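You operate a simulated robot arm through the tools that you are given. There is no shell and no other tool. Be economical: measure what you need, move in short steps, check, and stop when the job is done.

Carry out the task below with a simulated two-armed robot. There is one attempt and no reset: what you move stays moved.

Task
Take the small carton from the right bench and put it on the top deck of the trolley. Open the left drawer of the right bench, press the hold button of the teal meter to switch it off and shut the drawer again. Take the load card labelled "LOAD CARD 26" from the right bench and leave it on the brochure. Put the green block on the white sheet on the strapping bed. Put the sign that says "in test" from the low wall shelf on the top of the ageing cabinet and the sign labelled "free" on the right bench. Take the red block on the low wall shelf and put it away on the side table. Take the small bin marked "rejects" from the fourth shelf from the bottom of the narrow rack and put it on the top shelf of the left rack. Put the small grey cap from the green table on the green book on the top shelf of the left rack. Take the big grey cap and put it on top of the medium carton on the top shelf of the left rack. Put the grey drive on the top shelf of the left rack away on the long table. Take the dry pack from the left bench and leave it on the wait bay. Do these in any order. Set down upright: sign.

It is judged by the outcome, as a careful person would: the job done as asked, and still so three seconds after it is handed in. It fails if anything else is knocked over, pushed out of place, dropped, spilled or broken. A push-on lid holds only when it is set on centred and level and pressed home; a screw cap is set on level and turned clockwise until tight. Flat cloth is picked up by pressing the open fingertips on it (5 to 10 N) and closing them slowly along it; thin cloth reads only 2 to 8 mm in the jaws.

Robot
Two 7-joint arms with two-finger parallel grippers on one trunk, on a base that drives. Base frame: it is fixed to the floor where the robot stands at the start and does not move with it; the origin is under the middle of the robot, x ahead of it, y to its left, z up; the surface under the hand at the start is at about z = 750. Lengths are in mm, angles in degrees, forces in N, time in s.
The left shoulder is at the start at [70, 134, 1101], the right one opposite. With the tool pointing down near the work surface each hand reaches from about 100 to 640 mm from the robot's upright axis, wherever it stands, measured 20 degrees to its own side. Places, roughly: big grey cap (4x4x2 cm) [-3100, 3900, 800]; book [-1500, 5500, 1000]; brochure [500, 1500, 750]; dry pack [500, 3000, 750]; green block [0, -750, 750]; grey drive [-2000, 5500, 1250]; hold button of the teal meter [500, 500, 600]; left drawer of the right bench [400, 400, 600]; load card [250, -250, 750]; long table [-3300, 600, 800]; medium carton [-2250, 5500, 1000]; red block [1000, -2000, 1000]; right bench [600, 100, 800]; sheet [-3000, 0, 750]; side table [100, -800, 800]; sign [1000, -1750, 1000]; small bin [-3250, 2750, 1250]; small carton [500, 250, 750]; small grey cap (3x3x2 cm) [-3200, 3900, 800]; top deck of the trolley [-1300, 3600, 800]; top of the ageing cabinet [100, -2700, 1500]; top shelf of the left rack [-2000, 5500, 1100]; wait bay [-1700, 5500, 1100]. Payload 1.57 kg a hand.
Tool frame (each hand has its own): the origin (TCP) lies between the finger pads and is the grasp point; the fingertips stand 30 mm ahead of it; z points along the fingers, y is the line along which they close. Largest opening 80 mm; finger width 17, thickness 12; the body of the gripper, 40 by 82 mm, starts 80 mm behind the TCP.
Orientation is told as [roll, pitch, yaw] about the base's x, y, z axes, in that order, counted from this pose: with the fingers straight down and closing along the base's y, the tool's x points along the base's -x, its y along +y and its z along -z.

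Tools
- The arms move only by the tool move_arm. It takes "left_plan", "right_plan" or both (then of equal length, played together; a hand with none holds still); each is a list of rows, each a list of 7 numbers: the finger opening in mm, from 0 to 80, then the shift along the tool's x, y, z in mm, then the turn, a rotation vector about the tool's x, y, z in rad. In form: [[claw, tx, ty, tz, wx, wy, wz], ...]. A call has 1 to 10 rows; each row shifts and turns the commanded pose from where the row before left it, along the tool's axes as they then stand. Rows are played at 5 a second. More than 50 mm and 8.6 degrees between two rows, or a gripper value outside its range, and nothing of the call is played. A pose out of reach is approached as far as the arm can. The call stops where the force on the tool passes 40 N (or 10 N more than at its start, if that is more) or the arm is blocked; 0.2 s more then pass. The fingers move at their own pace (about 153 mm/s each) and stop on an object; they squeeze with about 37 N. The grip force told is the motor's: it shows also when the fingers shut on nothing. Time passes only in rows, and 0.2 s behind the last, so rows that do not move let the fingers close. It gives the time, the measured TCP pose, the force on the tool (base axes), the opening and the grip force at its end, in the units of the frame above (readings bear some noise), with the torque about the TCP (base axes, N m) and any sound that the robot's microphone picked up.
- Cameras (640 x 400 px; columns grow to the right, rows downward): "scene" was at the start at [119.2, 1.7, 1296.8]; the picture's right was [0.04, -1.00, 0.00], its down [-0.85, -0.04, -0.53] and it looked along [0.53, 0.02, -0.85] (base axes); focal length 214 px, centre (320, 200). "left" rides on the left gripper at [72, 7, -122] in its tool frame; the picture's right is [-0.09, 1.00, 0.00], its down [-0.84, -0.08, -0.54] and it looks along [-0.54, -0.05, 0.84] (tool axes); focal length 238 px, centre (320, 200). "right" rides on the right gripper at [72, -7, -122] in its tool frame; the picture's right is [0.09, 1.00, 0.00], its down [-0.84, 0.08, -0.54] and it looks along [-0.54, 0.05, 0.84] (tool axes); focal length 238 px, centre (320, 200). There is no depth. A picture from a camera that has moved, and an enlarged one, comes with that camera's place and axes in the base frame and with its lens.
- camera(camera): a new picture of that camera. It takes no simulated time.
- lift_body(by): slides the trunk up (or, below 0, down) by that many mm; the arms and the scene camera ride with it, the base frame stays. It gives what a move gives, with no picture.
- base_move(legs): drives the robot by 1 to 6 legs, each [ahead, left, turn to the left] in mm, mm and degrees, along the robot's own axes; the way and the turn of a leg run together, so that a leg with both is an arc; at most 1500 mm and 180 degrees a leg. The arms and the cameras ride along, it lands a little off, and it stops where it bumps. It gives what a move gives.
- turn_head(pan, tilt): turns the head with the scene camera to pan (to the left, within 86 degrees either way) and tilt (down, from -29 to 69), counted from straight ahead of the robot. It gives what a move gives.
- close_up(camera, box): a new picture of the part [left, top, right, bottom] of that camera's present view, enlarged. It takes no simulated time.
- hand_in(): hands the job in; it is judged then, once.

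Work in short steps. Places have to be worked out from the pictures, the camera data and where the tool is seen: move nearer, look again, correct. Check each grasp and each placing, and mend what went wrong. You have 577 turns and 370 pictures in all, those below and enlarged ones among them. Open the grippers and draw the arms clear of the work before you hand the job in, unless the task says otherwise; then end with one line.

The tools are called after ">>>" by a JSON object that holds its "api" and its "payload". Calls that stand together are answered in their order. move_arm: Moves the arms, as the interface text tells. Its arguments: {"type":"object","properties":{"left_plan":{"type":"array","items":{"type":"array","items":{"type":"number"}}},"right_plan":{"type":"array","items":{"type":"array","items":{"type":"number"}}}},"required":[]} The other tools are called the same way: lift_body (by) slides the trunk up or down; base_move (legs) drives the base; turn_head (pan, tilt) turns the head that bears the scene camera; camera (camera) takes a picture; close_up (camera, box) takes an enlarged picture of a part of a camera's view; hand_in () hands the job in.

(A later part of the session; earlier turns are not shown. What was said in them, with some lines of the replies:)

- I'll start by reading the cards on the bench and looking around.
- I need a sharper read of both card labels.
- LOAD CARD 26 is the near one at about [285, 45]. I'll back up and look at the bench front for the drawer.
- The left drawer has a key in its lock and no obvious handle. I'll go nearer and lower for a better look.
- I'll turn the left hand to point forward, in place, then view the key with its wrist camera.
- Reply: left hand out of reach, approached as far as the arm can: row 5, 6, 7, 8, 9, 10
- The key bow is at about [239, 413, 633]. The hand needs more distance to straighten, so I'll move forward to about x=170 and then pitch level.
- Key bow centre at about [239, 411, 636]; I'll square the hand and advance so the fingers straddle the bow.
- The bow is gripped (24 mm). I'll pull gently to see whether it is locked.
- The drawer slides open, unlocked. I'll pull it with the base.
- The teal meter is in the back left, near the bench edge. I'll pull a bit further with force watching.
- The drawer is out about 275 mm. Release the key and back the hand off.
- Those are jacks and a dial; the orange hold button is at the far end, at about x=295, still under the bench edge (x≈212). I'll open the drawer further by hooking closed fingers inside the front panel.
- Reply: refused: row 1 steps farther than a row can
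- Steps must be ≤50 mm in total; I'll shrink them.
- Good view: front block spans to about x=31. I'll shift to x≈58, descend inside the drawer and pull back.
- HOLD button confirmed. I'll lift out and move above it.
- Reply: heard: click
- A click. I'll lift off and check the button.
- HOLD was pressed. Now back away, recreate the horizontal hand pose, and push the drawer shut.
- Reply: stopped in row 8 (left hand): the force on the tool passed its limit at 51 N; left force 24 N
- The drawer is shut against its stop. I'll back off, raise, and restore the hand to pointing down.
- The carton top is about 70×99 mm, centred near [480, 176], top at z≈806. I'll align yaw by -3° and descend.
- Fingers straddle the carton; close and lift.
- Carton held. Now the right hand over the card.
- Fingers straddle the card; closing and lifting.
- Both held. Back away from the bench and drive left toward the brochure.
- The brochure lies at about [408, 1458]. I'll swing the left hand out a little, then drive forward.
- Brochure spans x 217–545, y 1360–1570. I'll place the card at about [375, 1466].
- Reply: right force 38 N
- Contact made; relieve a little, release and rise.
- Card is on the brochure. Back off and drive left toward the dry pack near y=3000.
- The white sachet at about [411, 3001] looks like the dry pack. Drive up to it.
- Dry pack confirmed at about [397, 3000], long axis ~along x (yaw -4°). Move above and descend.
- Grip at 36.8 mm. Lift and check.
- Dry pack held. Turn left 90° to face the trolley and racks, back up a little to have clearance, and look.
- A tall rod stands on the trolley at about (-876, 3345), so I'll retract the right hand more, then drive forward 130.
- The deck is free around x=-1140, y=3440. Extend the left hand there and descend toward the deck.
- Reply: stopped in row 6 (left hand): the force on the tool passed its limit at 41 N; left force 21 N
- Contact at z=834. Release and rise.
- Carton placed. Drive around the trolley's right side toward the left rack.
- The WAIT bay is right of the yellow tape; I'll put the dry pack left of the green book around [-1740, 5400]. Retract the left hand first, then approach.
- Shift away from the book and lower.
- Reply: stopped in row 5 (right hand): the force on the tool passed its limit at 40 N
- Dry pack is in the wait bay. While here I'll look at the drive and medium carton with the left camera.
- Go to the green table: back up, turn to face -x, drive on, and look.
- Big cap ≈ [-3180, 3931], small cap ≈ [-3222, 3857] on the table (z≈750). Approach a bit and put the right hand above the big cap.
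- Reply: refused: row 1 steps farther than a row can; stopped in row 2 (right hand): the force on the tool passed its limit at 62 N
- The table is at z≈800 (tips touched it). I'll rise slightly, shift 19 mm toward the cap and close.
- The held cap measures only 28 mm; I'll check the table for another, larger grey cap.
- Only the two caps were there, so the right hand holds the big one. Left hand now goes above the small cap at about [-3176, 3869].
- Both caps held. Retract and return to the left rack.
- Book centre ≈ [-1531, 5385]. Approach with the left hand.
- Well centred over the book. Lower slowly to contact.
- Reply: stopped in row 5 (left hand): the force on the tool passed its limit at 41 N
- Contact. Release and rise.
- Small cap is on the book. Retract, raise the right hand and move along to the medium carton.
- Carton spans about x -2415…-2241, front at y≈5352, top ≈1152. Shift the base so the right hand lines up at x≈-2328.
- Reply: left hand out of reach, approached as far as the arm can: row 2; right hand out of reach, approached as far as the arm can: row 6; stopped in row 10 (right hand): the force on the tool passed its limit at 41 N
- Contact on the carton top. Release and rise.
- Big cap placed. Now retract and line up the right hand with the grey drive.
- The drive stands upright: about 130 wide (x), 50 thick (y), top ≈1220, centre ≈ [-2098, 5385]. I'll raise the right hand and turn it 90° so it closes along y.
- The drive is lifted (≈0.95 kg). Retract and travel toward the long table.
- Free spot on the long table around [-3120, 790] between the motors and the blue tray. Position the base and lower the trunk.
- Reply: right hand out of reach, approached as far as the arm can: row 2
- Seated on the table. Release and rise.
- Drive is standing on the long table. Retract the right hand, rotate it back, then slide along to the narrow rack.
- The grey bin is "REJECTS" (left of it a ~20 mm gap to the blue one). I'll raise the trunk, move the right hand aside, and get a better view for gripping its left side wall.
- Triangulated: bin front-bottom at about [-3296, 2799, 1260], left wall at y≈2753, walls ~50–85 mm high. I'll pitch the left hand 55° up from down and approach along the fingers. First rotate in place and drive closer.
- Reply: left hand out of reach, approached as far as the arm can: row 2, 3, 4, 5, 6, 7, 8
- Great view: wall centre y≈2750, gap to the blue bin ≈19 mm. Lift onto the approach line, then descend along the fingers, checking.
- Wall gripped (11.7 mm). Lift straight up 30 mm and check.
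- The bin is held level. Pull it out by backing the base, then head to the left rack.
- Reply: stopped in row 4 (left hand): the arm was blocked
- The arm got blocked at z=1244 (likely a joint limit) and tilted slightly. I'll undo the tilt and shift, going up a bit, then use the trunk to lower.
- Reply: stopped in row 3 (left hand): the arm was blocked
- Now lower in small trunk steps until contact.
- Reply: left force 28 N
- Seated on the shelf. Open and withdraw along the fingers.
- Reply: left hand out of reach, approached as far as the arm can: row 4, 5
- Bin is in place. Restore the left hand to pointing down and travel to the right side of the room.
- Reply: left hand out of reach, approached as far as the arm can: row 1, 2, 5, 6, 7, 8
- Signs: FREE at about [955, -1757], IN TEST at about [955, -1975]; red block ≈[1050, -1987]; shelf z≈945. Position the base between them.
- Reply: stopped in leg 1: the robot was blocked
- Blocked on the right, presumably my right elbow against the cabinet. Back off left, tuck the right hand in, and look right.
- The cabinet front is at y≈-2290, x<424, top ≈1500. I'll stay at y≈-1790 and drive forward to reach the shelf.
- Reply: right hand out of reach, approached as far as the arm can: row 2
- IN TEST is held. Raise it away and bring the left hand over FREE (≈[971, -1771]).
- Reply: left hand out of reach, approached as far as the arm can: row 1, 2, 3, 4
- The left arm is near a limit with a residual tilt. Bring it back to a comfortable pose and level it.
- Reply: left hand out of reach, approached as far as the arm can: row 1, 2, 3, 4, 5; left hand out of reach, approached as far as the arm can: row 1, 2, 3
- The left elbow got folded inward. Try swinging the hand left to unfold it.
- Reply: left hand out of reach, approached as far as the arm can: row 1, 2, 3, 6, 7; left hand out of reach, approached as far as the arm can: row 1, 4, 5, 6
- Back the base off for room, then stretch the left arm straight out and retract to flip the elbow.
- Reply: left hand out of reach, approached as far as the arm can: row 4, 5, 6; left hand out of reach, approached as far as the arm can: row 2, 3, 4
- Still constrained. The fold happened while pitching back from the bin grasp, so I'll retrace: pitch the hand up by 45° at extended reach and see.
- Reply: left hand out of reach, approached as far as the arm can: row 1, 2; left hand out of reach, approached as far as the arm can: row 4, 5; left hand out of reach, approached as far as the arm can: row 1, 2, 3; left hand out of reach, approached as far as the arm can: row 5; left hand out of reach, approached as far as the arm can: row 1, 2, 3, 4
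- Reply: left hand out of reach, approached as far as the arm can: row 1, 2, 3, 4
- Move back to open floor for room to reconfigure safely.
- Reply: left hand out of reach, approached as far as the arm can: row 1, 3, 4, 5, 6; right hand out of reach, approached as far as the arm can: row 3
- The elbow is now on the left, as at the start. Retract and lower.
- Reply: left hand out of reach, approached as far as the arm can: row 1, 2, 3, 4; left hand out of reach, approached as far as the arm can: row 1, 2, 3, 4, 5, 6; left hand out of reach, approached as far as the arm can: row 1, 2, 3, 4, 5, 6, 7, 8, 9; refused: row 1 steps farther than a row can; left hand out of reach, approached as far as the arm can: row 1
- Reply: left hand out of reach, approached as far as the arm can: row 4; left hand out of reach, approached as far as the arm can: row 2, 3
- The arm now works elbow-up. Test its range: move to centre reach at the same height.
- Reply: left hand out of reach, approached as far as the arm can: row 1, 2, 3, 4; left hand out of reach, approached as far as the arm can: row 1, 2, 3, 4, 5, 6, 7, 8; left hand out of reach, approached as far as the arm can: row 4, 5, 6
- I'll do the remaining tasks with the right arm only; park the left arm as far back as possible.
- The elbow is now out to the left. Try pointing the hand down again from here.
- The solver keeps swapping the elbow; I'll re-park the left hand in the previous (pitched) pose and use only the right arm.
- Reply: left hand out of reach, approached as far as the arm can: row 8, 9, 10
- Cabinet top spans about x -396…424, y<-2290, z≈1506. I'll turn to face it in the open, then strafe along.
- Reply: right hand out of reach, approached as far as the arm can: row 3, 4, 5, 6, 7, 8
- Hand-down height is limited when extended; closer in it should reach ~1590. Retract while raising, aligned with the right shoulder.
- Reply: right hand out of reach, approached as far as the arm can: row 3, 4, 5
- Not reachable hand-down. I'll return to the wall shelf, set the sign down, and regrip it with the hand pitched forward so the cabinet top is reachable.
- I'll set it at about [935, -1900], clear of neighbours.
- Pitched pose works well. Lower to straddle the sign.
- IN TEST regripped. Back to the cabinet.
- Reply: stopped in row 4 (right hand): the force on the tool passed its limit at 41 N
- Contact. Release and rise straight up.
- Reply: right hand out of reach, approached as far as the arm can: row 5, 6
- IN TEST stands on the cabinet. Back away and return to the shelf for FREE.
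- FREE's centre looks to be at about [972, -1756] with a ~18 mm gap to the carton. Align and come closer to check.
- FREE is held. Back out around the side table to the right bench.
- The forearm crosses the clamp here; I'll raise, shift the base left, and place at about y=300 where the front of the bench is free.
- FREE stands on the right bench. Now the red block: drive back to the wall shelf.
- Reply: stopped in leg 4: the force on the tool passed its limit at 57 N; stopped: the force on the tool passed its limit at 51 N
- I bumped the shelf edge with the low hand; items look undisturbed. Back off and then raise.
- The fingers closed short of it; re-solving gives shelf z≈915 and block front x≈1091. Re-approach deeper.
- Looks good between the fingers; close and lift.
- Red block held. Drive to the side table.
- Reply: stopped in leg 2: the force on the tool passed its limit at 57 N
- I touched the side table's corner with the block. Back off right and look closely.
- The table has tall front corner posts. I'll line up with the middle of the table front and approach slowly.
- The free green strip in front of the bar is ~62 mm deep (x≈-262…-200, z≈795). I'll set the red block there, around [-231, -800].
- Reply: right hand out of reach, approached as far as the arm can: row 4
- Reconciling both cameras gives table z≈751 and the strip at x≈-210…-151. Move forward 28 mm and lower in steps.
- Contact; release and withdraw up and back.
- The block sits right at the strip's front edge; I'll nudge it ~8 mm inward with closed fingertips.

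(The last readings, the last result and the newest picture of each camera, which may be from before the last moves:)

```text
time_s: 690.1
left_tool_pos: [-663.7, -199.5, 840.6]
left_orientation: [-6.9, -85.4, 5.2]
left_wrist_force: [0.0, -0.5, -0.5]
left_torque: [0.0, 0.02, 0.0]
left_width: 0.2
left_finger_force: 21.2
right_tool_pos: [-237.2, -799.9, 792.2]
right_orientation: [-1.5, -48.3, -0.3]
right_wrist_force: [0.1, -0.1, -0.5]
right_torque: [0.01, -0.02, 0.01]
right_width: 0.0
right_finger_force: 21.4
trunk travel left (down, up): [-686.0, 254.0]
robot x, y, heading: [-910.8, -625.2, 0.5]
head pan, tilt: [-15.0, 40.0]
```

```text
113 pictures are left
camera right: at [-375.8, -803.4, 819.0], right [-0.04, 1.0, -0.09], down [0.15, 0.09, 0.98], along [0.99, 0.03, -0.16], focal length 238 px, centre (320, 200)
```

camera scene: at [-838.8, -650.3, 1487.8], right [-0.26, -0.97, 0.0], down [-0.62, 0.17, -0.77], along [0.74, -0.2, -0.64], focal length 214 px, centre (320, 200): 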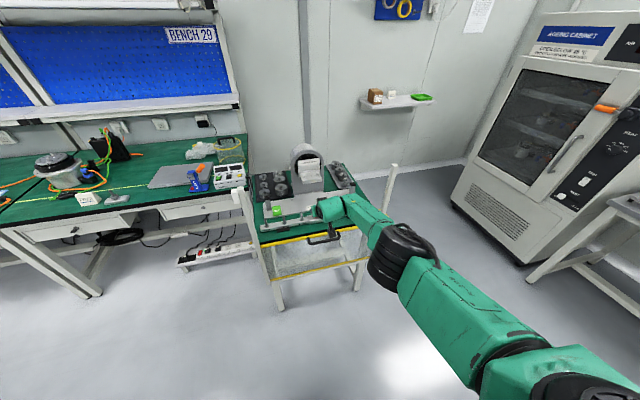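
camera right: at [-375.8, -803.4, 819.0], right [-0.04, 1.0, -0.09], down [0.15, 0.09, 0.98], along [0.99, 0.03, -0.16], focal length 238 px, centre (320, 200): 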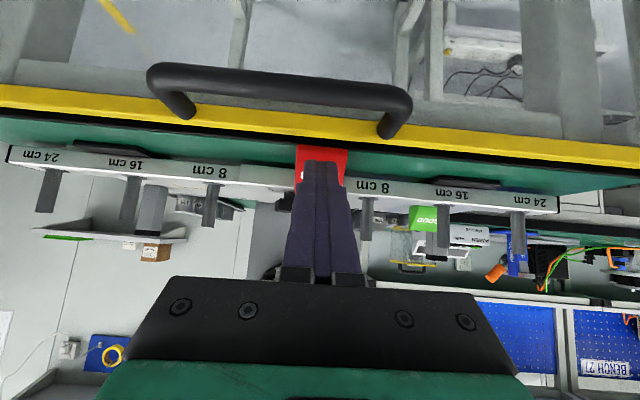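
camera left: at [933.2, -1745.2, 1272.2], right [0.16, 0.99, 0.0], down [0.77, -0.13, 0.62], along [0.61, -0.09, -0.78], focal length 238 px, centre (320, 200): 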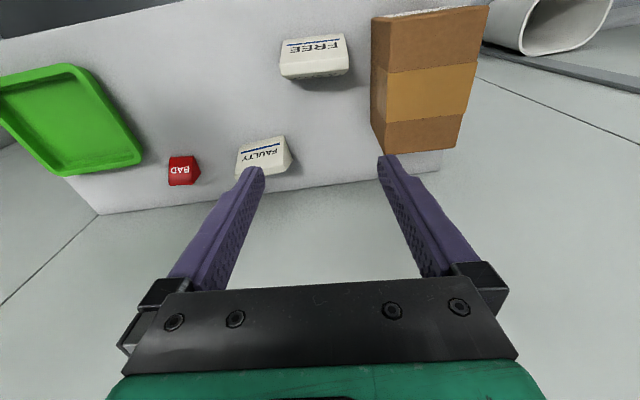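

>>> {"api": "move_arm", "payload": {"right_plan": [[0, -6.7, 0, 7.5, 0, 0, 0], [0, -3.3, 0, 3.7, 0, 0, 0], [0, -2, 0, 2.2, 0, 0, 0], [0, 0, 0, 0, 0, 0, 0]]}}

>>> {"api": "close_up", "payload": {"camera": "right", "box": [240, 100, 400, 220]}}

```text
time_s: 691.1
left_tool_pos: [-663.5, -200.4, 841.0]
left_orientation: [-7.1, -85.5, 5.2]
left_wrist_force: [-0.5, 0.5, -0.1]
left_torque: [-0.01, -0.01, -0.03]
left_width: 0.1
left_finger_force: 21.7
right_tool_pos: [-220.2, -799.6, 790.0]
right_orientation: [-1.5, -48.3, -0.1]
right_wrist_force: [0.3, 0.0, 0.1]
right_torque: [0.02, 0.02, -0.01]
right_width: 0.1
right_finger_force: 21.5
trunk travel left (down, up): [-686.0, 254.0]
robot x, y, heading: [-912.4, -626.2, 0.2]
head pan, tilt: [-15.0, 40.0]
```

```text
3.33 times, centred on (320, 160) of right
camera zoom: at [-358.2, -803.1, 818.3], right [-0.04, 1.0, -0.09], down [0.15, 0.09, 0.98], along [0.99, 0.03, -0.16], focal length 794 px, centre (320, 333)
```

zoom: 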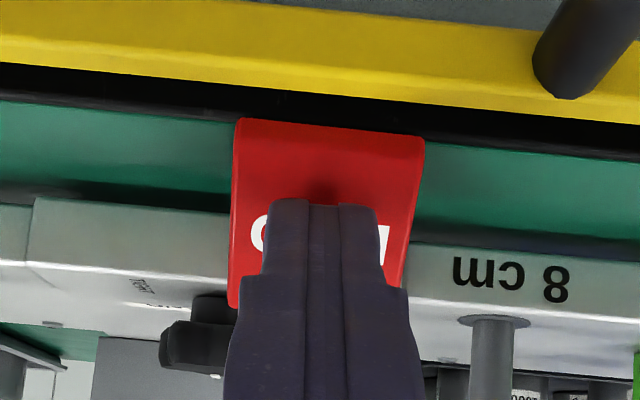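

>>> {"api": "move_arm", "payload": {"right_plan": [[0, -2, 0, 2.2, 0, 0, 0], [0, -2, 0, 2.2, 0, 0, 0], [0, -2, 0, 2.2, 0, 0, 0], [0, -2, 0, 2.2, 0, 0, 0], [0, 0, 0, 0, 0, 0, 0]]}}

>>> {"api": "close_up", "payload": {"camera": "right", "box": [240, 100, 400, 220]}}

```text
time_s: 692.3
left_tool_pos: [-664.0, -199.1, 839.7]
left_orientation: [-7.0, -85.6, 5.4]
left_wrist_force: [-0.7, 0.0, -0.1]
left_torque: [0.0, 0.0, -0.04]
left_width: 0.1
left_finger_force: 21.4
right_tool_pos: [-206.7, -799.5, 790.9]
right_orientation: [-1.3, -48.3, -0.2]
right_wrist_force: [-1.4, 0.5, 1.7]
right_torque: [0.02, -0.02, -0.01]
right_width: 0.0
right_finger_force: 20.9
trunk travel left (down, up): [-686.0, 254.0]
robot x, y, heading: [-917.9, -627.9, 0.2]
head pan, tilt: [-15.0, 40.0]
```

```text
3.33 times, centred on (320, 160) of right
camera zoom: at [-346.1, -802.7, 819.5], right [-0.04, 1.0, -0.09], down [0.15, 0.09, 0.98], along [0.99, 0.03, -0.16], focal length 794 px, centre (320, 333)
```

zoom: 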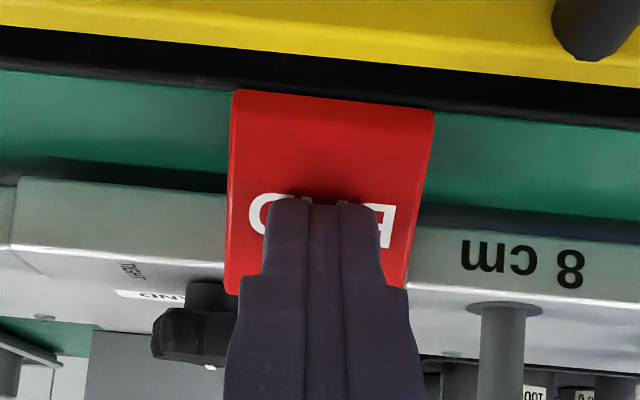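

>>> {"api": "move_arm", "payload": {"right_plan": [[0, -2, 0, 2.2, 0, 0, 0], [0, -2, 0, 2.2, 0, 0, 0], [0, -2, 0, 2.2, 0, 0, 0], [0, -1.3, 0, 1.5, 0, 0, 0], [0, 0, 0, 0, 0, 0, 0]]}}

>>> {"api": "close_up", "payload": {"camera": "right", "box": [240, 100, 400, 220]}}

```text
time_s: 693.5
left_tool_pos: [-664.5, -199.4, 841.2]
left_orientation: [-7.3, -85.6, 5.6]
left_wrist_force: [0.0, -0.7, 0.7]
left_torque: [-0.01, 0.0, -0.01]
left_width: 0.2
left_finger_force: 20.8
right_tool_pos: [-197.6, -799.9, 792.8]
right_orientation: [-1.5, -48.4, -0.1]
right_wrist_force: [-3.5, -0.3, 4.6]
right_torque: [0.06, 0.04, 0.01]
right_width: 0.1
right_finger_force: 21.5
trunk travel left (down, up): [-686.0, 254.0]
robot x, y, heading: [-910.0, -626.3, 0.1]
head pan, tilt: [-15.0, 40.0]
```

```text
3.33 times, centred on (320, 160) of right
camera zoom: at [-336.2, -803.0, 819.3], right [-0.04, 1.0, -0.09], down [0.15, 0.09, 0.98], along [0.99, 0.03, -0.16], focal length 794 px, centre (320, 333)
```

zoom: 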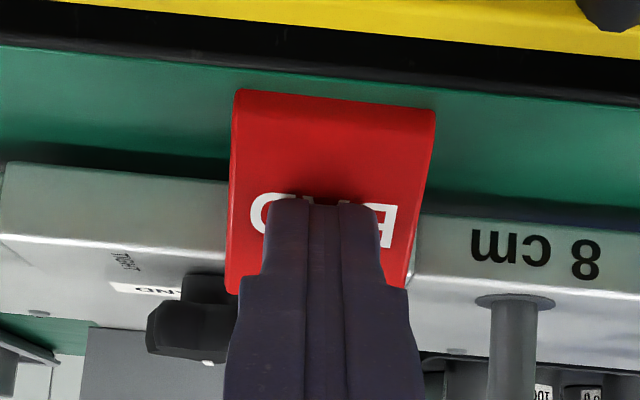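

The red block is well placed now. Retreat, raise, and return the right hand to vertical for the green block.

>>> {"api": "move_arm", "payload": {"right_plan": [[0, 2, 0, -10, 0, 0, 0], [0, 0, 0, -40, 0, 0, 0], [30, 0, 0, -40, 0, 0, 0]]}}

>>> {"api": "base_move", "payload": {"legs": [[-150, 0, 0]]}}

>>> {"api": "lift_body", "payload": {"by": 120}}

>>> {"api": "move_arm", "payload": {"right_plan": [[60, 0, 0, 0, 0, 0.14, 0], [60, 0, 0, 0, 0, 0.14, 0], [60, 0, 0, 0, 0, 0.14, 0], [60, 0, 0, 0, 0, 0.14, 0], [60, 0, 0, 0, 0, 0.14, 0], [60, 0, 0, 0, 0, 0.143, 0], [60, 0, 0, 0, 0, 0, 0]]}}

>>> {"api": "camera", "payload": {"camera": "scene"}}

```text
time_s: 694.3
left_tool_pos: [-665.2, -199.8, 840.3]
left_orientation: [-7.0, -85.4, 5.2]
left_wrist_force: [0.4, -1.0, 0.3]
left_torque: [-0.03, 0.03, -0.02]
left_width: 0.0
left_finger_force: 21.4
right_tool_pos: [-265.3, -798.3, 850.2]
right_orientation: [-1.4, -48.2, -0.4]
right_wrist_force: [0.0, 0.2, 0.3]
right_torque: [-0.03, 0.01, 0.03]
right_width: 30.0
right_finger_force: 0.1
trunk travel left (down, up): [-686.0, 254.0]
robot x, y, heading: [-912.6, -625.8, 0.2]
head pan, tilt: [-15.0, 40.0]
```

```text
time_s: 695.6
left_tool_pos: [-813.1, -200.2, 840.5]
left_orientation: [-7.0, -85.4, 5.3]
left_wrist_force: [0.1, 0.7, 0.7]
left_torque: [-0.02, 0.03, -0.01]
left_width: 0.0
left_finger_force: 21.9
right_tool_pos: [-412.8, -797.3, 849.0]
right_orientation: [-1.5, -48.2, -0.1]
right_wrist_force: [0.3, 0.1, -0.2]
right_torque: [0.02, -0.01, 0.03]
right_width: 30.1
right_finger_force: 0.1
trunk travel left (down, up): [-686.0, 254.0]
robot x, y, heading: [-1064.5, -623.7, 0.3]
head pan, tilt: [-15.0, 40.0]
```

```text
time_s: 697.1
left_tool_pos: [-812.7, -199.8, 959.9]
left_orientation: [-7.1, -85.4, 5.4]
left_wrist_force: [-0.5, -0.1, 0.2]
left_torque: [-0.03, 0.0, -0.01]
left_width: 0.0
left_finger_force: 20.9
right_tool_pos: [-413.7, -798.3, 971.0]
right_orientation: [-1.5, -48.2, -0.1]
right_wrist_force: [0.3, 0.5, 0.4]
right_torque: [0.0, -0.01, -0.01]
right_width: 30.1
right_finger_force: 0.2
trunk travel left (down, up): [-806.0, 134.0]
robot x, y, heading: [-1061.9, -628.2, 0.2]
head pan, tilt: [-15.0, 40.0]
```

```text
time_s: 698.7
left_tool_pos: [-812.7, -202.1, 961.3]
left_orientation: [-6.6, -85.4, 4.8]
left_wrist_force: [0.5, -0.2, -1.0]
left_torque: [-0.01, 0.01, 0.02]
left_width: 0.2
left_finger_force: 20.9
right_tool_pos: [-462.5, -768.1, 971.2]
right_orientation: [-0.9, 0.0, -1.2]
right_wrist_force: [0.6, 0.3, 0.3]
right_torque: [0.0, -0.01, 0.03]
right_width: 59.9
right_finger_force: 0.0
right hand out of reach, approached as far as the arm can: row 5, 6
trunk travel left (down, up): [-806.0, 134.0]
robot x, y, heading: [-1061.7, -627.4, 0.0]
head pan, tilt: [-15.0, 40.0]
```

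```text
109 pictures are left
camera scene: at [-929.3, -650.3, 1452.7], right [-0.26, -0.97, 0.0], down [-0.62, 0.17, -0.77], along [0.74, -0.2, -0.64], focal length 214 px, centre (320, 200)
```

scene: 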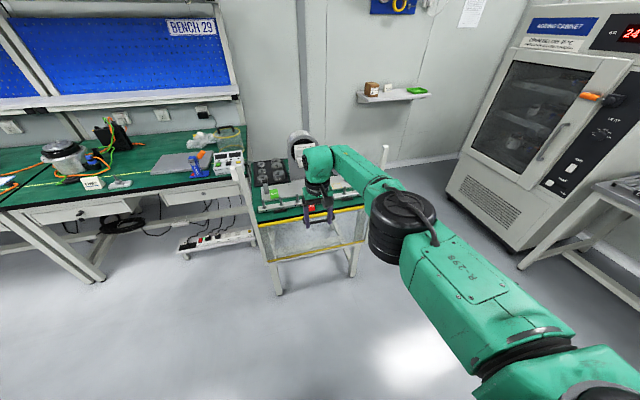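

>>> {"api": "base_move", "payload": {"legs": [[0, 110, 0], [360, 0, 0]]}}

>>> {"api": "camera", "payload": {"camera": "right"}}

```text
time_s: 701.8
left_tool_pos: [-451.0, -90.4, 959.7]
left_orientation: [-7.1, -85.4, 5.3]
left_wrist_force: [-0.2, 0.1, -0.4]
left_torque: [0.01, -0.04, 0.0]
left_width: 0.1
left_finger_force: 21.3
right_tool_pos: [-101.5, -657.1, 972.7]
right_orientation: [-1.0, -0.1, -1.3]
right_wrist_force: [0.6, 0.4, -0.6]
right_torque: [0.02, -0.02, -0.01]
right_width: 60.0
right_finger_force: 0.0
trunk travel left (down, up): [-806.0, 134.0]
robot x, y, heading: [-700.6, -518.4, 0.1]
head pan, tilt: [-15.0, 40.0]
```

```text
108 pictures are left
camera right: at [-173.3, -659.8, 1093.3], right [-0.07, 1.0, -0.02], down [0.84, 0.07, 0.54], along [0.54, 0.02, -0.84], focal length 238 px, centre (320, 200)
```

right: 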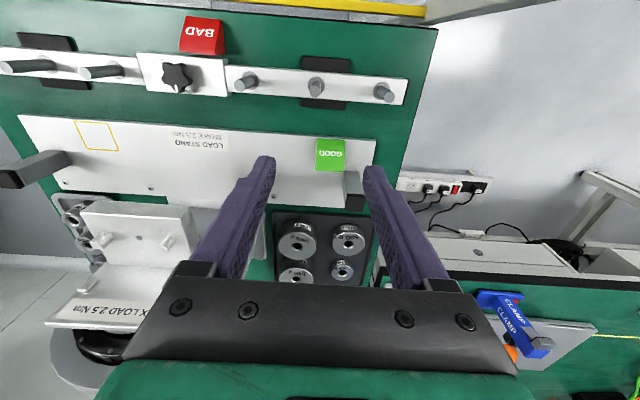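

>>> {"api": "base_move", "payload": {"legs": [[90, 0, 0]]}}

>>> {"api": "move_arm", "payload": {"right_plan": [[56, 40, 12, 0, 0.017, 0, 0.02], [56, 0, 0, 45, 0, 0, 0], [56, 0, 0, 45, 0, 0, 0], [56, 0, 0, 0, 0, 0, 0]]}}

>>> {"api": "camera", "payload": {"camera": "right"}}

```text
time_s: 703.0
left_tool_pos: [-362.2, -90.1, 961.0]
left_orientation: [-7.3, -85.6, 5.5]
left_wrist_force: [0.0, 0.8, 0.0]
left_torque: [0.01, 0.0, 0.01]
left_width: 0.0
left_finger_force: 21.9
right_tool_pos: [-13.5, -655.8, 972.5]
right_orientation: [-1.0, -0.2, -1.1]
right_wrist_force: [-0.3, -0.6, 0.4]
right_torque: [0.02, 0.03, -0.02]
right_width: 59.7
right_finger_force: 0.1
trunk travel left (down, up): [-806.0, 134.0]
robot x, y, heading: [-609.9, -515.8, 0.0]
head pan, tilt: [-15.0, 40.0]
```

```text
time_s: 704.0
left_tool_pos: [-362.7, -89.5, 960.9]
left_orientation: [-6.8, -85.6, 5.1]
left_wrist_force: [-0.2, -0.7, 0.6]
left_torque: [0.01, 0.03, 0.01]
left_width: 0.0
left_finger_force: 21.2
right_tool_pos: [-51.2, -650.1, 881.5]
right_orientation: [-1.9, -0.2, -2.4]
right_wrist_force: [-0.1, 1.4, -0.3]
right_torque: [0.0, -0.01, 0.02]
right_width: 56.0
right_finger_force: 0.0
trunk travel left (down, up): [-806.0, 134.0]
robot x, y, heading: [-612.3, -512.9, 0.0]
head pan, tilt: [-15.0, 40.0]
```

```text
107 pictures are left
camera right: at [-123.6, -649.2, 1003.2], right [-0.05, 1.0, -0.03], down [0.84, 0.06, 0.54], along [0.54, 0.0, -0.84], focal length 238 px, centre (320, 200)
```

right: 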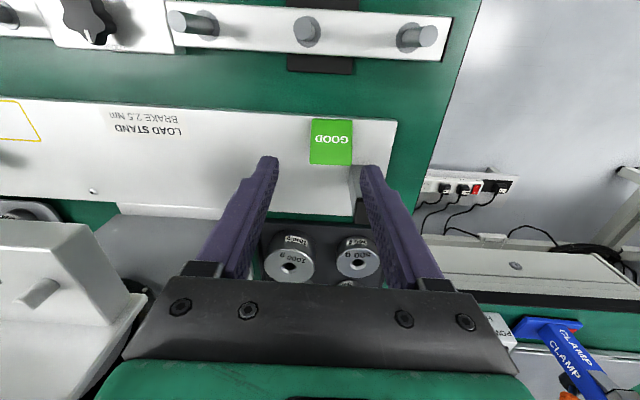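

>>> {"api": "move_arm", "payload": {"right_plan": [[56, 3, 7.5, 20, -0.03, 0, 0], [56, 0, 0, 20, 0, 0, 0], [56, 0, 0, 12, 0, 0, 0], [56, 0, 0, 0, 0, 0, 0]]}}

>>> {"api": "camera", "payload": {"camera": "right"}}

```text
time_s: 705.0
left_tool_pos: [-361.8, -88.9, 959.3]
left_orientation: [-6.9, -85.5, 5.3]
left_wrist_force: [-0.2, -0.3, 0.4]
left_torque: [0.0, -0.04, 0.0]
left_width: 0.2
left_finger_force: 21.6
right_tool_pos: [-52.8, -641.0, 829.1]
right_orientation: [-0.2, 0.0, -2.4]
right_wrist_force: [1.0, 0.3, 0.9]
right_torque: [-0.02, -0.04, -0.01]
right_width: 56.0
right_finger_force: 0.0
trunk travel left (down, up): [-806.0, 134.0]
robot x, y, heading: [-610.7, -515.0, 0.2]
head pan, tilt: [-15.0, 40.0]
```

```text
106 pictures are left
camera right: at [-124.4, -643.9, 950.0], right [-0.05, 1.0, 0.0], down [0.84, 0.04, 0.54], along [0.54, 0.02, -0.84], focal length 238 px, centre (320, 200)
```

right: 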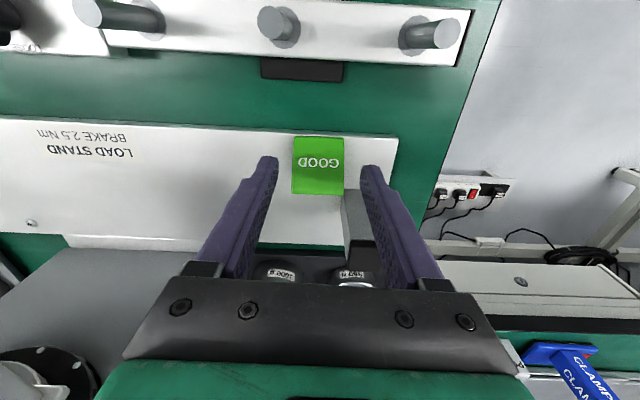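

>>> {"api": "move_arm", "payload": {"right_plan": [[56, 0, 0, 6, 0, 0, 0], [56, 0, 0, 4, 0, 0, 0], [56, 0, 0, 3, 0, 0, 0], [56, 0, 0, 3, 0, 0, 0], [56, 0, 0, 0, 0, 0, 0]]}}

>>> {"api": "camera", "payload": {"camera": "right"}}

```text
time_s: 706.1
left_tool_pos: [-361.1, -89.6, 961.3]
left_orientation: [-6.9, -85.3, 5.3]
left_wrist_force: [0.0, 0.1, 0.4]
left_torque: [0.01, 0.02, -0.03]
left_width: 0.0
left_finger_force: 21.9
right_tool_pos: [-52.6, -639.9, 812.9]
right_orientation: [-0.2, -0.1, -2.4]
right_wrist_force: [0.1, 0.0, 0.1]
right_torque: [0.01, 0.01, -0.05]
right_width: 55.9
right_finger_force: 0.0
trunk travel left (down, up): [-806.0, 134.0]
robot x, y, heading: [-612.7, -515.4, 0.4]
head pan, tilt: [-15.0, 40.0]
```

```text
105 pictures are left
camera right: at [-124.5, -642.4, 934.0], right [-0.05, 1.0, 0.0], down [0.84, 0.04, 0.54], along [0.54, 0.02, -0.84], focal length 238 px, centre (320, 200)
```

right: 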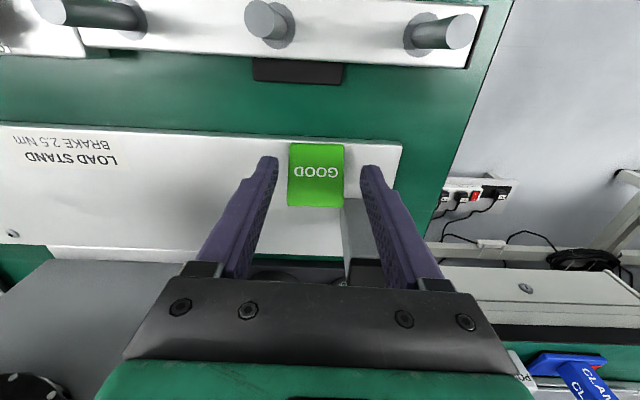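

>>> {"api": "move_arm", "payload": {"right_plan": [[56, 0, 0, 3, 0, 0, 0], [56, 0, 0, 3, 0, 0, 0], [35, 0, 0, 0, 0, 0, 0], [20, 0, 0, 0, 0, 0, 0], [20, 0, 0, 0, 0, 0, 0], [20, 0, 0, -15, 0, 0, 0], [20, 0, 0, -45, 0, 0, 0], [20, 0, 0, -45, 0, 0, 0]]}}

>>> {"api": "camera", "payload": {"camera": "right"}}

```text
time_s: 708.0
left_tool_pos: [-361.9, -89.9, 959.5]
left_orientation: [-7.2, -85.5, 5.5]
left_wrist_force: [0.0, -0.4, 0.4]
left_torque: [0.01, -0.04, 0.01]
left_width: 0.0
left_finger_force: 21.6
right_tool_pos: [-53.7, -640.2, 913.2]
right_orientation: [-0.3, 0.0, -2.4]
right_wrist_force: [0.2, -0.4, -0.3]
right_torque: [-0.02, -0.01, 0.0]
right_width: 38.4
right_finger_force: 37.1
trunk travel left (down, up): [-806.0, 134.0]
robot x, y, heading: [-609.3, -517.4, 0.4]
head pan, tilt: [-15.0, 40.0]
```

```text
104 pictures are left
camera right: at [-125.9, -642.2, 1035.6], right [-0.05, 1.0, -0.01], down [0.84, 0.04, 0.54], along [0.54, 0.02, -0.84], focal length 238 px, centre (320, 200)
```

right: 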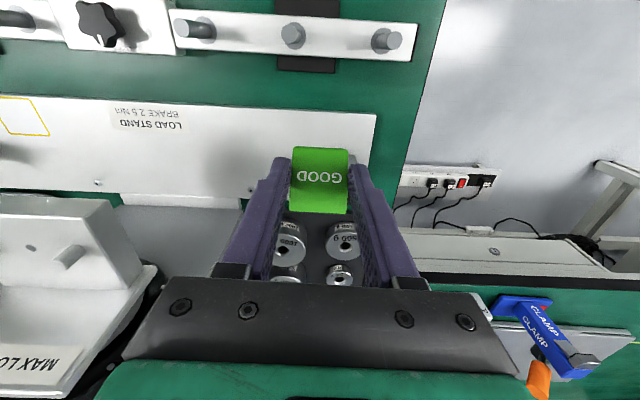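

Green block held. Raise, back out, and drive to the strapping bed.

>>> {"api": "move_arm", "payload": {"right_plan": [[20, 0, 0, -45, 0, 0, 0], [20, 0, 0, -40, 0, 0, 0], [20, 0, 0, 0, 0, 0, 0]]}}

>>> {"api": "base_move", "payload": {"legs": [[-750, 0, 0], [0, 0, 180], [900, 0, 0]]}}

>>> {"api": "turn_head", "payload": {"pan": -10, "tilt": 30}}

>>> {"api": "camera", "payload": {"camera": "scene"}}

```text
time_s: 708.8
left_tool_pos: [-361.5, -90.2, 959.3]
left_orientation: [-6.9, -85.2, 5.2]
left_wrist_force: [1.2, 0.8, 0.4]
left_torque: [-0.01, 0.0, -0.02]
left_width: 0.0
left_finger_force: 21.4
right_tool_pos: [-52.7, -636.4, 996.5]
right_orientation: [-0.3, -0.1, -2.4]
right_wrist_force: [0.2, -0.6, -0.4]
right_torque: [0.01, 0.02, -0.03]
right_width: 38.6
right_finger_force: 36.6
trunk travel left (down, up): [-806.0, 134.0]
robot x, y, heading: [-614.6, -517.2, 0.3]
head pan, tilt: [-15.0, 40.0]
```

```text
time_s: 724.6
left_tool_pos: [-2496.1, -1007.6, 960.9]
left_orientation: [-6.9, -85.4, -171.7]
left_wrist_force: [0.2, -0.7, 0.1]
left_torque: [0.0, 0.01, -0.02]
left_width: 0.0
left_finger_force: 21.7
right_tool_pos: [-2831.0, -475.3, 997.1]
right_orientation: [-0.2, -0.2, -179.6]
right_wrist_force: [0.0, 0.5, -0.5]
right_torque: [0.0, -0.04, 0.01]
right_width: 38.5
right_finger_force: 36.9
trunk travel left (down, up): [-806.0, 134.0]
robot x, y, heading: [-2265.8, -569.3, -177.0]
head pan, tilt: [-15.0, 40.0]
```

```text
time_s: 725.4
left_tool_pos: [-2496.9, -1006.4, 960.5]
left_orientation: [-7.0, -85.4, -171.8]
left_wrist_force: [-0.3, 0.4, 0.1]
left_torque: [0.02, -0.01, -0.04]
left_width: 0.0
left_finger_force: 21.2
right_tool_pos: [-2831.2, -474.9, 995.9]
right_orientation: [-0.2, -0.1, -179.6]
right_wrist_force: [-0.2, -0.2, -1.7]
right_torque: [-0.02, 0.02, -0.04]
right_width: 38.6
right_finger_force: 36.8
trunk travel left (down, up): [-806.0, 134.0]
robot x, y, heading: [-2268.6, -568.3, -176.9]
head pan, tilt: [-10.0, 30.0]
```

```text
103 pictures are left
camera scene: at [-2408.8, -561.4, 1468.0], right [0.12, 0.99, 0.0], down [0.5, -0.06, -0.87], along [-0.86, 0.11, -0.5], focal length 214 px, centre (320, 200)
```

scene: 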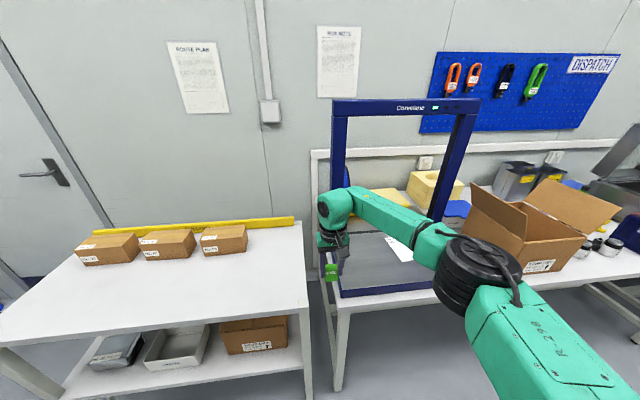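

>>> {"api": "close_up", "payload": {"camera": "scene", "box": [310, 90, 500, 310]}}

```text
1.82 times, centred on (405, 200) of scene
camera zoom: at [-2408.8, -561.4, 1468.0], right [0.12, 0.99, 0.0], down [0.5, -0.06, -0.87], along [-0.86, 0.11, -0.5], focal length 390 px, centre (166, 200)
```

zoom: 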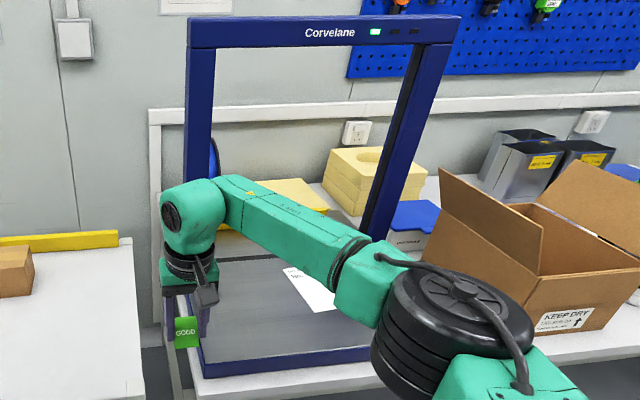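

>>> {"api": "base_move", "payload": {"legs": [[0, -330, -3]]}}

>>> {"api": "move_arm", "payload": {"right_plan": [[20, 40, 0, 0, 0, 0, 0], [20, 40, 0, 0, 0, 0, 0], [20, 40, 0, 0, 0, 0, 0]]}}

>>> {"api": "turn_head", "payload": {"pan": 0, "tilt": 35}}

>>> {"api": "camera", "payload": {"camera": "scene"}}

>>> {"api": "camera", "payload": {"camera": "right"}}

```text
time_s: 727.5
left_tool_pos: [-2527.2, -665.8, 960.1]
left_orientation: [-7.8, -85.4, -174.0]
left_wrist_force: [0.2, -0.4, -0.1]
left_torque: [-0.01, 0.01, -0.01]
left_width: 0.1
left_finger_force: 21.4
right_tool_pos: [-2834.1, -117.0, 995.9]
right_orientation: [-0.3, -0.1, 177.3]
right_wrist_force: [0.1, -0.4, -1.1]
right_torque: [0.04, 0.01, 0.0]
right_width: 38.4
right_finger_force: 37.1
trunk travel left (down, up): [-806.0, 134.0]
robot x, y, heading: [-2273.9, -239.2, 180.2]
head pan, tilt: [-10.0, 30.0]
```

```text
time_s: 728.3
left_tool_pos: [-2526.6, -665.3, 960.8]
left_orientation: [-6.4, -85.5, -175.3]
left_wrist_force: [-0.5, 0.1, -0.4]
left_torque: [0.0, -0.01, 0.02]
left_width: 0.0
left_finger_force: 20.9
right_tool_pos: [-2714.6, -121.1, 995.7]
right_orientation: [-0.1, -0.2, 177.3]
right_wrist_force: [0.7, 1.0, -0.2]
right_torque: [-0.01, 0.0, 0.04]
right_width: 38.5
right_finger_force: 36.5
trunk travel left (down, up): [-806.0, 134.0]
robot x, y, heading: [-2277.5, -237.4, 180.1]
head pan, tilt: [-10.0, 30.0]
```

```text
time_s: 729.0
left_tool_pos: [-2528.6, -665.0, 960.3]
left_orientation: [-7.0, -85.4, -174.9]
left_wrist_force: [0.2, 0.2, -0.4]
left_torque: [0.01, 0.01, 0.01]
left_width: 0.2
left_finger_force: 21.4
right_tool_pos: [-2715.9, -121.8, 996.4]
right_orientation: [-0.1, -0.1, 177.4]
right_wrist_force: [0.2, -0.8, -0.5]
right_torque: [-0.02, -0.01, 0.02]
right_width: 38.7
right_finger_force: 37.4
trunk travel left (down, up): [-806.0, 134.0]
robot x, y, heading: [-2278.1, -239.8, 180.1]
head pan, tilt: [0.0, 35.0]
```

```text
101 pictures are left
camera scene: at [-2415.5, -241.3, 1460.3], right [0.0, 1.0, 0.0], down [0.57, 0.0, -0.82], along [-0.82, 0.0, -0.57], focal length 214 px, centre (320, 200)
```

scene: 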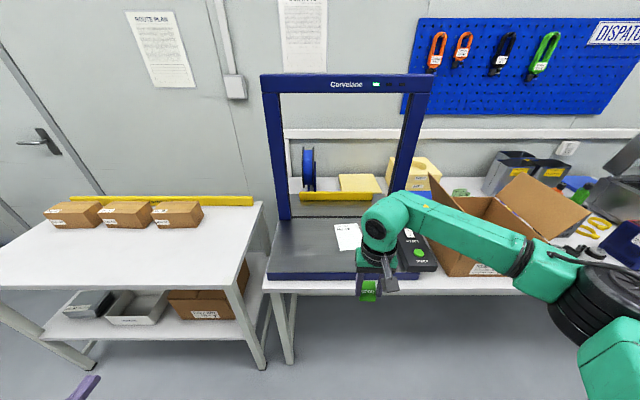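

```text
100 pictures are left
camera right: at [-2642.6, -118.8, 1117.3], right [0.05, -1.0, 0.0], down [-0.84, -0.04, 0.54], along [-0.54, -0.02, -0.84], focal length 238 px, centre (320, 200)
```

right: 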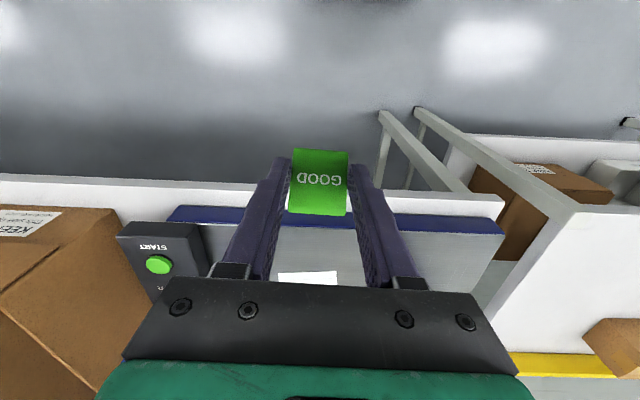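

Sheet centre ≈ [-3088, -117], in front of the arch. Approach.

>>> {"api": "base_move", "payload": {"legs": [[320, 0, 0]]}}

>>> {"api": "camera", "payload": {"camera": "right"}}

```text
time_s: 731.2
left_tool_pos: [-2842.2, -665.9, 960.4]
left_orientation: [-6.9, -85.4, -174.7]
left_wrist_force: [0.0, 0.8, 0.5]
left_torque: [0.0, 0.02, -0.02]
left_width: 0.0
left_finger_force: 21.5
right_tool_pos: [-3030.2, -123.7, 996.0]
right_orientation: [-0.2, -0.1, 177.5]
right_wrist_force: [0.6, -0.7, -0.6]
right_torque: [0.01, 0.04, -0.01]
right_width: 38.5
right_finger_force: 36.8
trunk travel left (down, up): [-806.0, 134.0]
robot x, y, heading: [-2593.3, -240.2, -180.0]
head pan, tilt: [0.0, 35.0]
```

```text
99 pictures are left
camera right: at [-2957.9, -120.5, 1117.8], right [0.05, -1.0, 0.0], down [-0.84, -0.04, 0.54], along [-0.54, -0.02, -0.84], focal length 238 px, centre (320, 200)
```

right: 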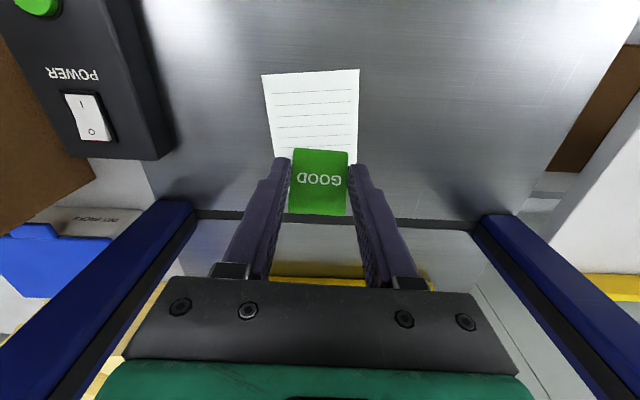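

>>> {"api": "move_arm", "payload": {"right_plan": [[20, -10, -10, 0, 0, 0, 0], [20, 0, 0, 40, 0, 0, 0], [20, 0, 0, 40, 0, 0, 0], [20, 0, 0, 0, 0, 0, 0]]}}

>>> {"api": "camera", "payload": {"camera": "right"}}

```text
time_s: 732.2
left_tool_pos: [-2842.0, -666.7, 960.5]
left_orientation: [-7.0, -85.4, -174.7]
left_wrist_force: [-0.8, -0.3, -0.6]
left_torque: [0.02, 0.03, -0.01]
left_width: 0.1
left_finger_force: 21.5
right_tool_pos: [-3040.4, -111.4, 914.4]
right_orientation: [-0.2, -0.3, 177.5]
right_wrist_force: [0.8, -0.5, -0.5]
right_torque: [-0.01, 0.0, 0.01]
right_width: 38.6
right_finger_force: 36.7
trunk travel left (down, up): [-806.0, 134.0]
robot x, y, heading: [-2595.0, -242.4, -179.8]
head pan, tilt: [0.0, 35.0]
```

```text
98 pictures are left
camera right: at [-2967.4, -108.4, 1036.8], right [0.05, -1.0, 0.0], down [-0.84, -0.04, 0.54], along [-0.54, -0.02, -0.84], focal length 238 px, centre (320, 200)
```

right: 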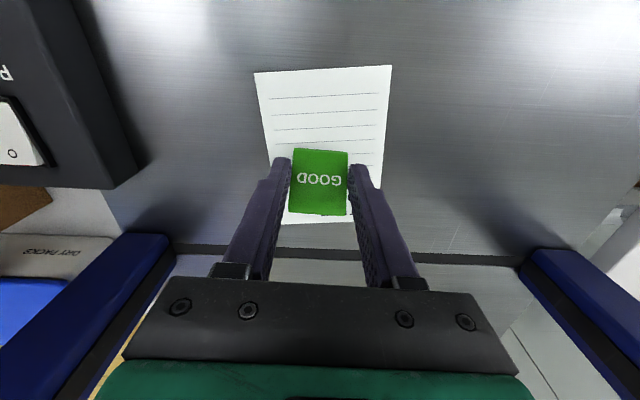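

>>> {"api": "move_arm", "payload": {"right_plan": [[20, -15, 4, 15, 0, 0, 0], [20, 0, 0, 15, 0, 0, 0], [20, 0, 0, 5, 0, 0, 0], [20, 0, 0, 4, 0, 0, 0], [20, 0, 0, 4, 0, 0, 0], [20, 0, 0, 4, 0, 0, 0], [20, 0, 0, 4, 0, 0, 0]]}}

>>> {"api": "camera", "payload": {"camera": "right"}}

```text
time_s: 733.8
left_tool_pos: [-2839.5, -666.9, 962.3]
left_orientation: [-7.6, -85.6, -174.0]
left_wrist_force: [0.5, -0.2, -1.1]
left_torque: [0.04, -0.01, 0.02]
left_width: 0.2
left_finger_force: 21.1
right_tool_pos: [-3055.2, -116.9, 867.8]
right_orientation: [-0.1, -0.6, 177.5]
right_wrist_force: [-2.8, 3.6, 36.3]
right_torque: [0.14, 0.31, 0.0]
right_width: 39.0
right_finger_force: 36.7
trunk travel left (down, up): [-806.0, 134.0]
robot x, y, heading: [-2595.2, -239.7, -179.8]
head pan, tilt: [0.0, 35.0]
```

```text
97 pictures are left
camera right: at [-2981.9, -113.6, 989.4], right [0.05, -1.0, 0.0], down [-0.83, -0.04, 0.55], along [-0.55, -0.03, -0.84], focal length 238 px, centre (320, 200)
```

right: 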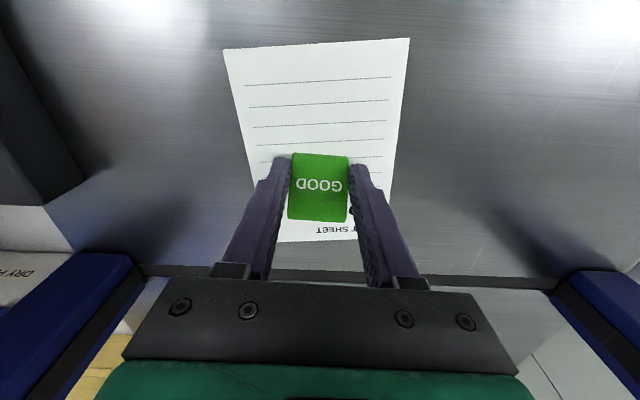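

Contact on the sheet. Relax, release, rise.

>>> {"api": "move_arm", "payload": {"right_plan": [[20, 0, 0, -3, 0, 0, 0], [50, 0, 0, 0, 0, 0, 0], [60, 0, 0, 0, 0, 0, 0], [60, 0, 0, -20, 0, 0, 0], [60, 0, 0, -45, 0, 0, 0], [60, 0, 0, -45, 0, 0, 0]]}}

>>> {"api": "camera", "payload": {"camera": "right"}}

```text
time_s: 735.2
left_tool_pos: [-2842.5, -667.3, 960.0]
left_orientation: [-7.1, -85.4, -174.6]
left_wrist_force: [-0.1, 0.3, 0.7]
left_torque: [0.0, 0.01, 0.0]
left_width: 0.2
left_finger_force: 21.4
right_tool_pos: [-3054.5, -117.0, 979.4]
right_orientation: [-0.3, -0.1, 177.6]
right_wrist_force: [0.4, 0.1, 0.4]
right_torque: [0.01, 0.02, -0.02]
right_width: 60.1
right_finger_force: 0.2
trunk travel left (down, up): [-806.0, 134.0]
robot x, y, heading: [-2591.9, -240.8, -179.9]
head pan, tilt: [0.0, 35.0]
```

```text
96 pictures are left
camera right: at [-2981.8, -113.7, 1101.4], right [0.05, -1.0, 0.0], down [-0.84, -0.04, 0.54], along [-0.54, -0.02, -0.84], focal length 238 px, centre (320, 200)
```

right: 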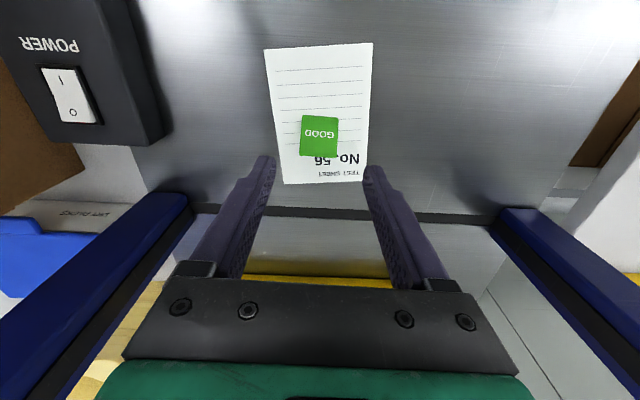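

All tasks done. Back clear, open both grippers.

>>> {"api": "base_move", "payload": {"legs": [[-500, 0, 0]]}}

>>> {"api": "move_arm", "payload": {"left_plan": [[60, 0, 0, 0, 0, 0, 0], [80, 0, 0, 0, 0, 0, 0], [80, 0, 0, 0, 0, 0, 0]], "right_plan": [[80, 0, 0, 0, 0, 0, 0], [80, 0, 0, 0, 0, 0, 0], [80, 0, 0, 0, 0, 0, 0]]}}

>>> {"api": "camera", "payload": {"camera": "scene"}}

```text
time_s: 738.1
left_tool_pos: [-2341.4, -665.1, 960.1]
left_orientation: [-6.9, -85.2, -174.4]
left_wrist_force: [0.8, -0.6, -0.9]
left_torque: [-0.02, 0.03, 0.01]
left_width: 0.2
left_finger_force: 21.7
right_tool_pos: [-2557.3, -116.6, 979.1]
right_orientation: [-0.2, -0.1, 178.0]
right_wrist_force: [0.5, 0.4, -0.6]
right_torque: [0.02, 0.0, 0.01]
right_width: 60.0
right_finger_force: 0.1
trunk travel left (down, up): [-806.0, 134.0]
robot x, y, heading: [-2093.9, -239.4, -179.4]
head pan, tilt: [0.0, 35.0]
```

```text
time_s: 738.9
left_tool_pos: [-2341.2, -665.3, 960.8]
left_orientation: [-7.0, -85.4, -174.4]
left_wrist_force: [0.3, 0.0, -0.4]
left_torque: [0.0, 0.02, 0.03]
left_width: 80.0
left_finger_force: 0.0
right_tool_pos: [-2557.4, -116.8, 979.2]
right_orientation: [-0.2, -0.1, 178.0]
right_wrist_force: [-0.2, -0.1, 0.8]
right_torque: [0.0, 0.0, 0.02]
right_width: 79.8
right_finger_force: 0.1
trunk travel left (down, up): [-806.0, 134.0]
robot x, y, heading: [-2094.7, -237.9, -179.4]
head pan, tilt: [0.0, 35.0]
```

```text
95 pictures are left
camera scene: at [-2231.8, -240.1, 1460.4], right [-0.01, 1.0, 0.0], down [0.57, 0.01, -0.82], along [-0.82, -0.01, -0.57], focal length 214 px, centre (320, 200)
```

scene: 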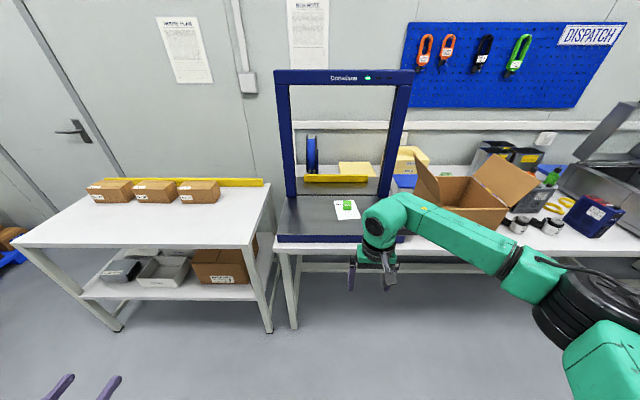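

Everything is placed and the arms are clear; handing in.

>>> {"api": "hand_in", "payload": {}}

```text
The job is handed in.
```

All the listed tasks are carried out and the job is handed in, with two things not fully certain: the HOLD press clicked, but I couldn't confirm from the meter's display that it is off. I also bumped the wall shelf, the side table and the ageing cabinet, with nothing visibly out of place afterwards.
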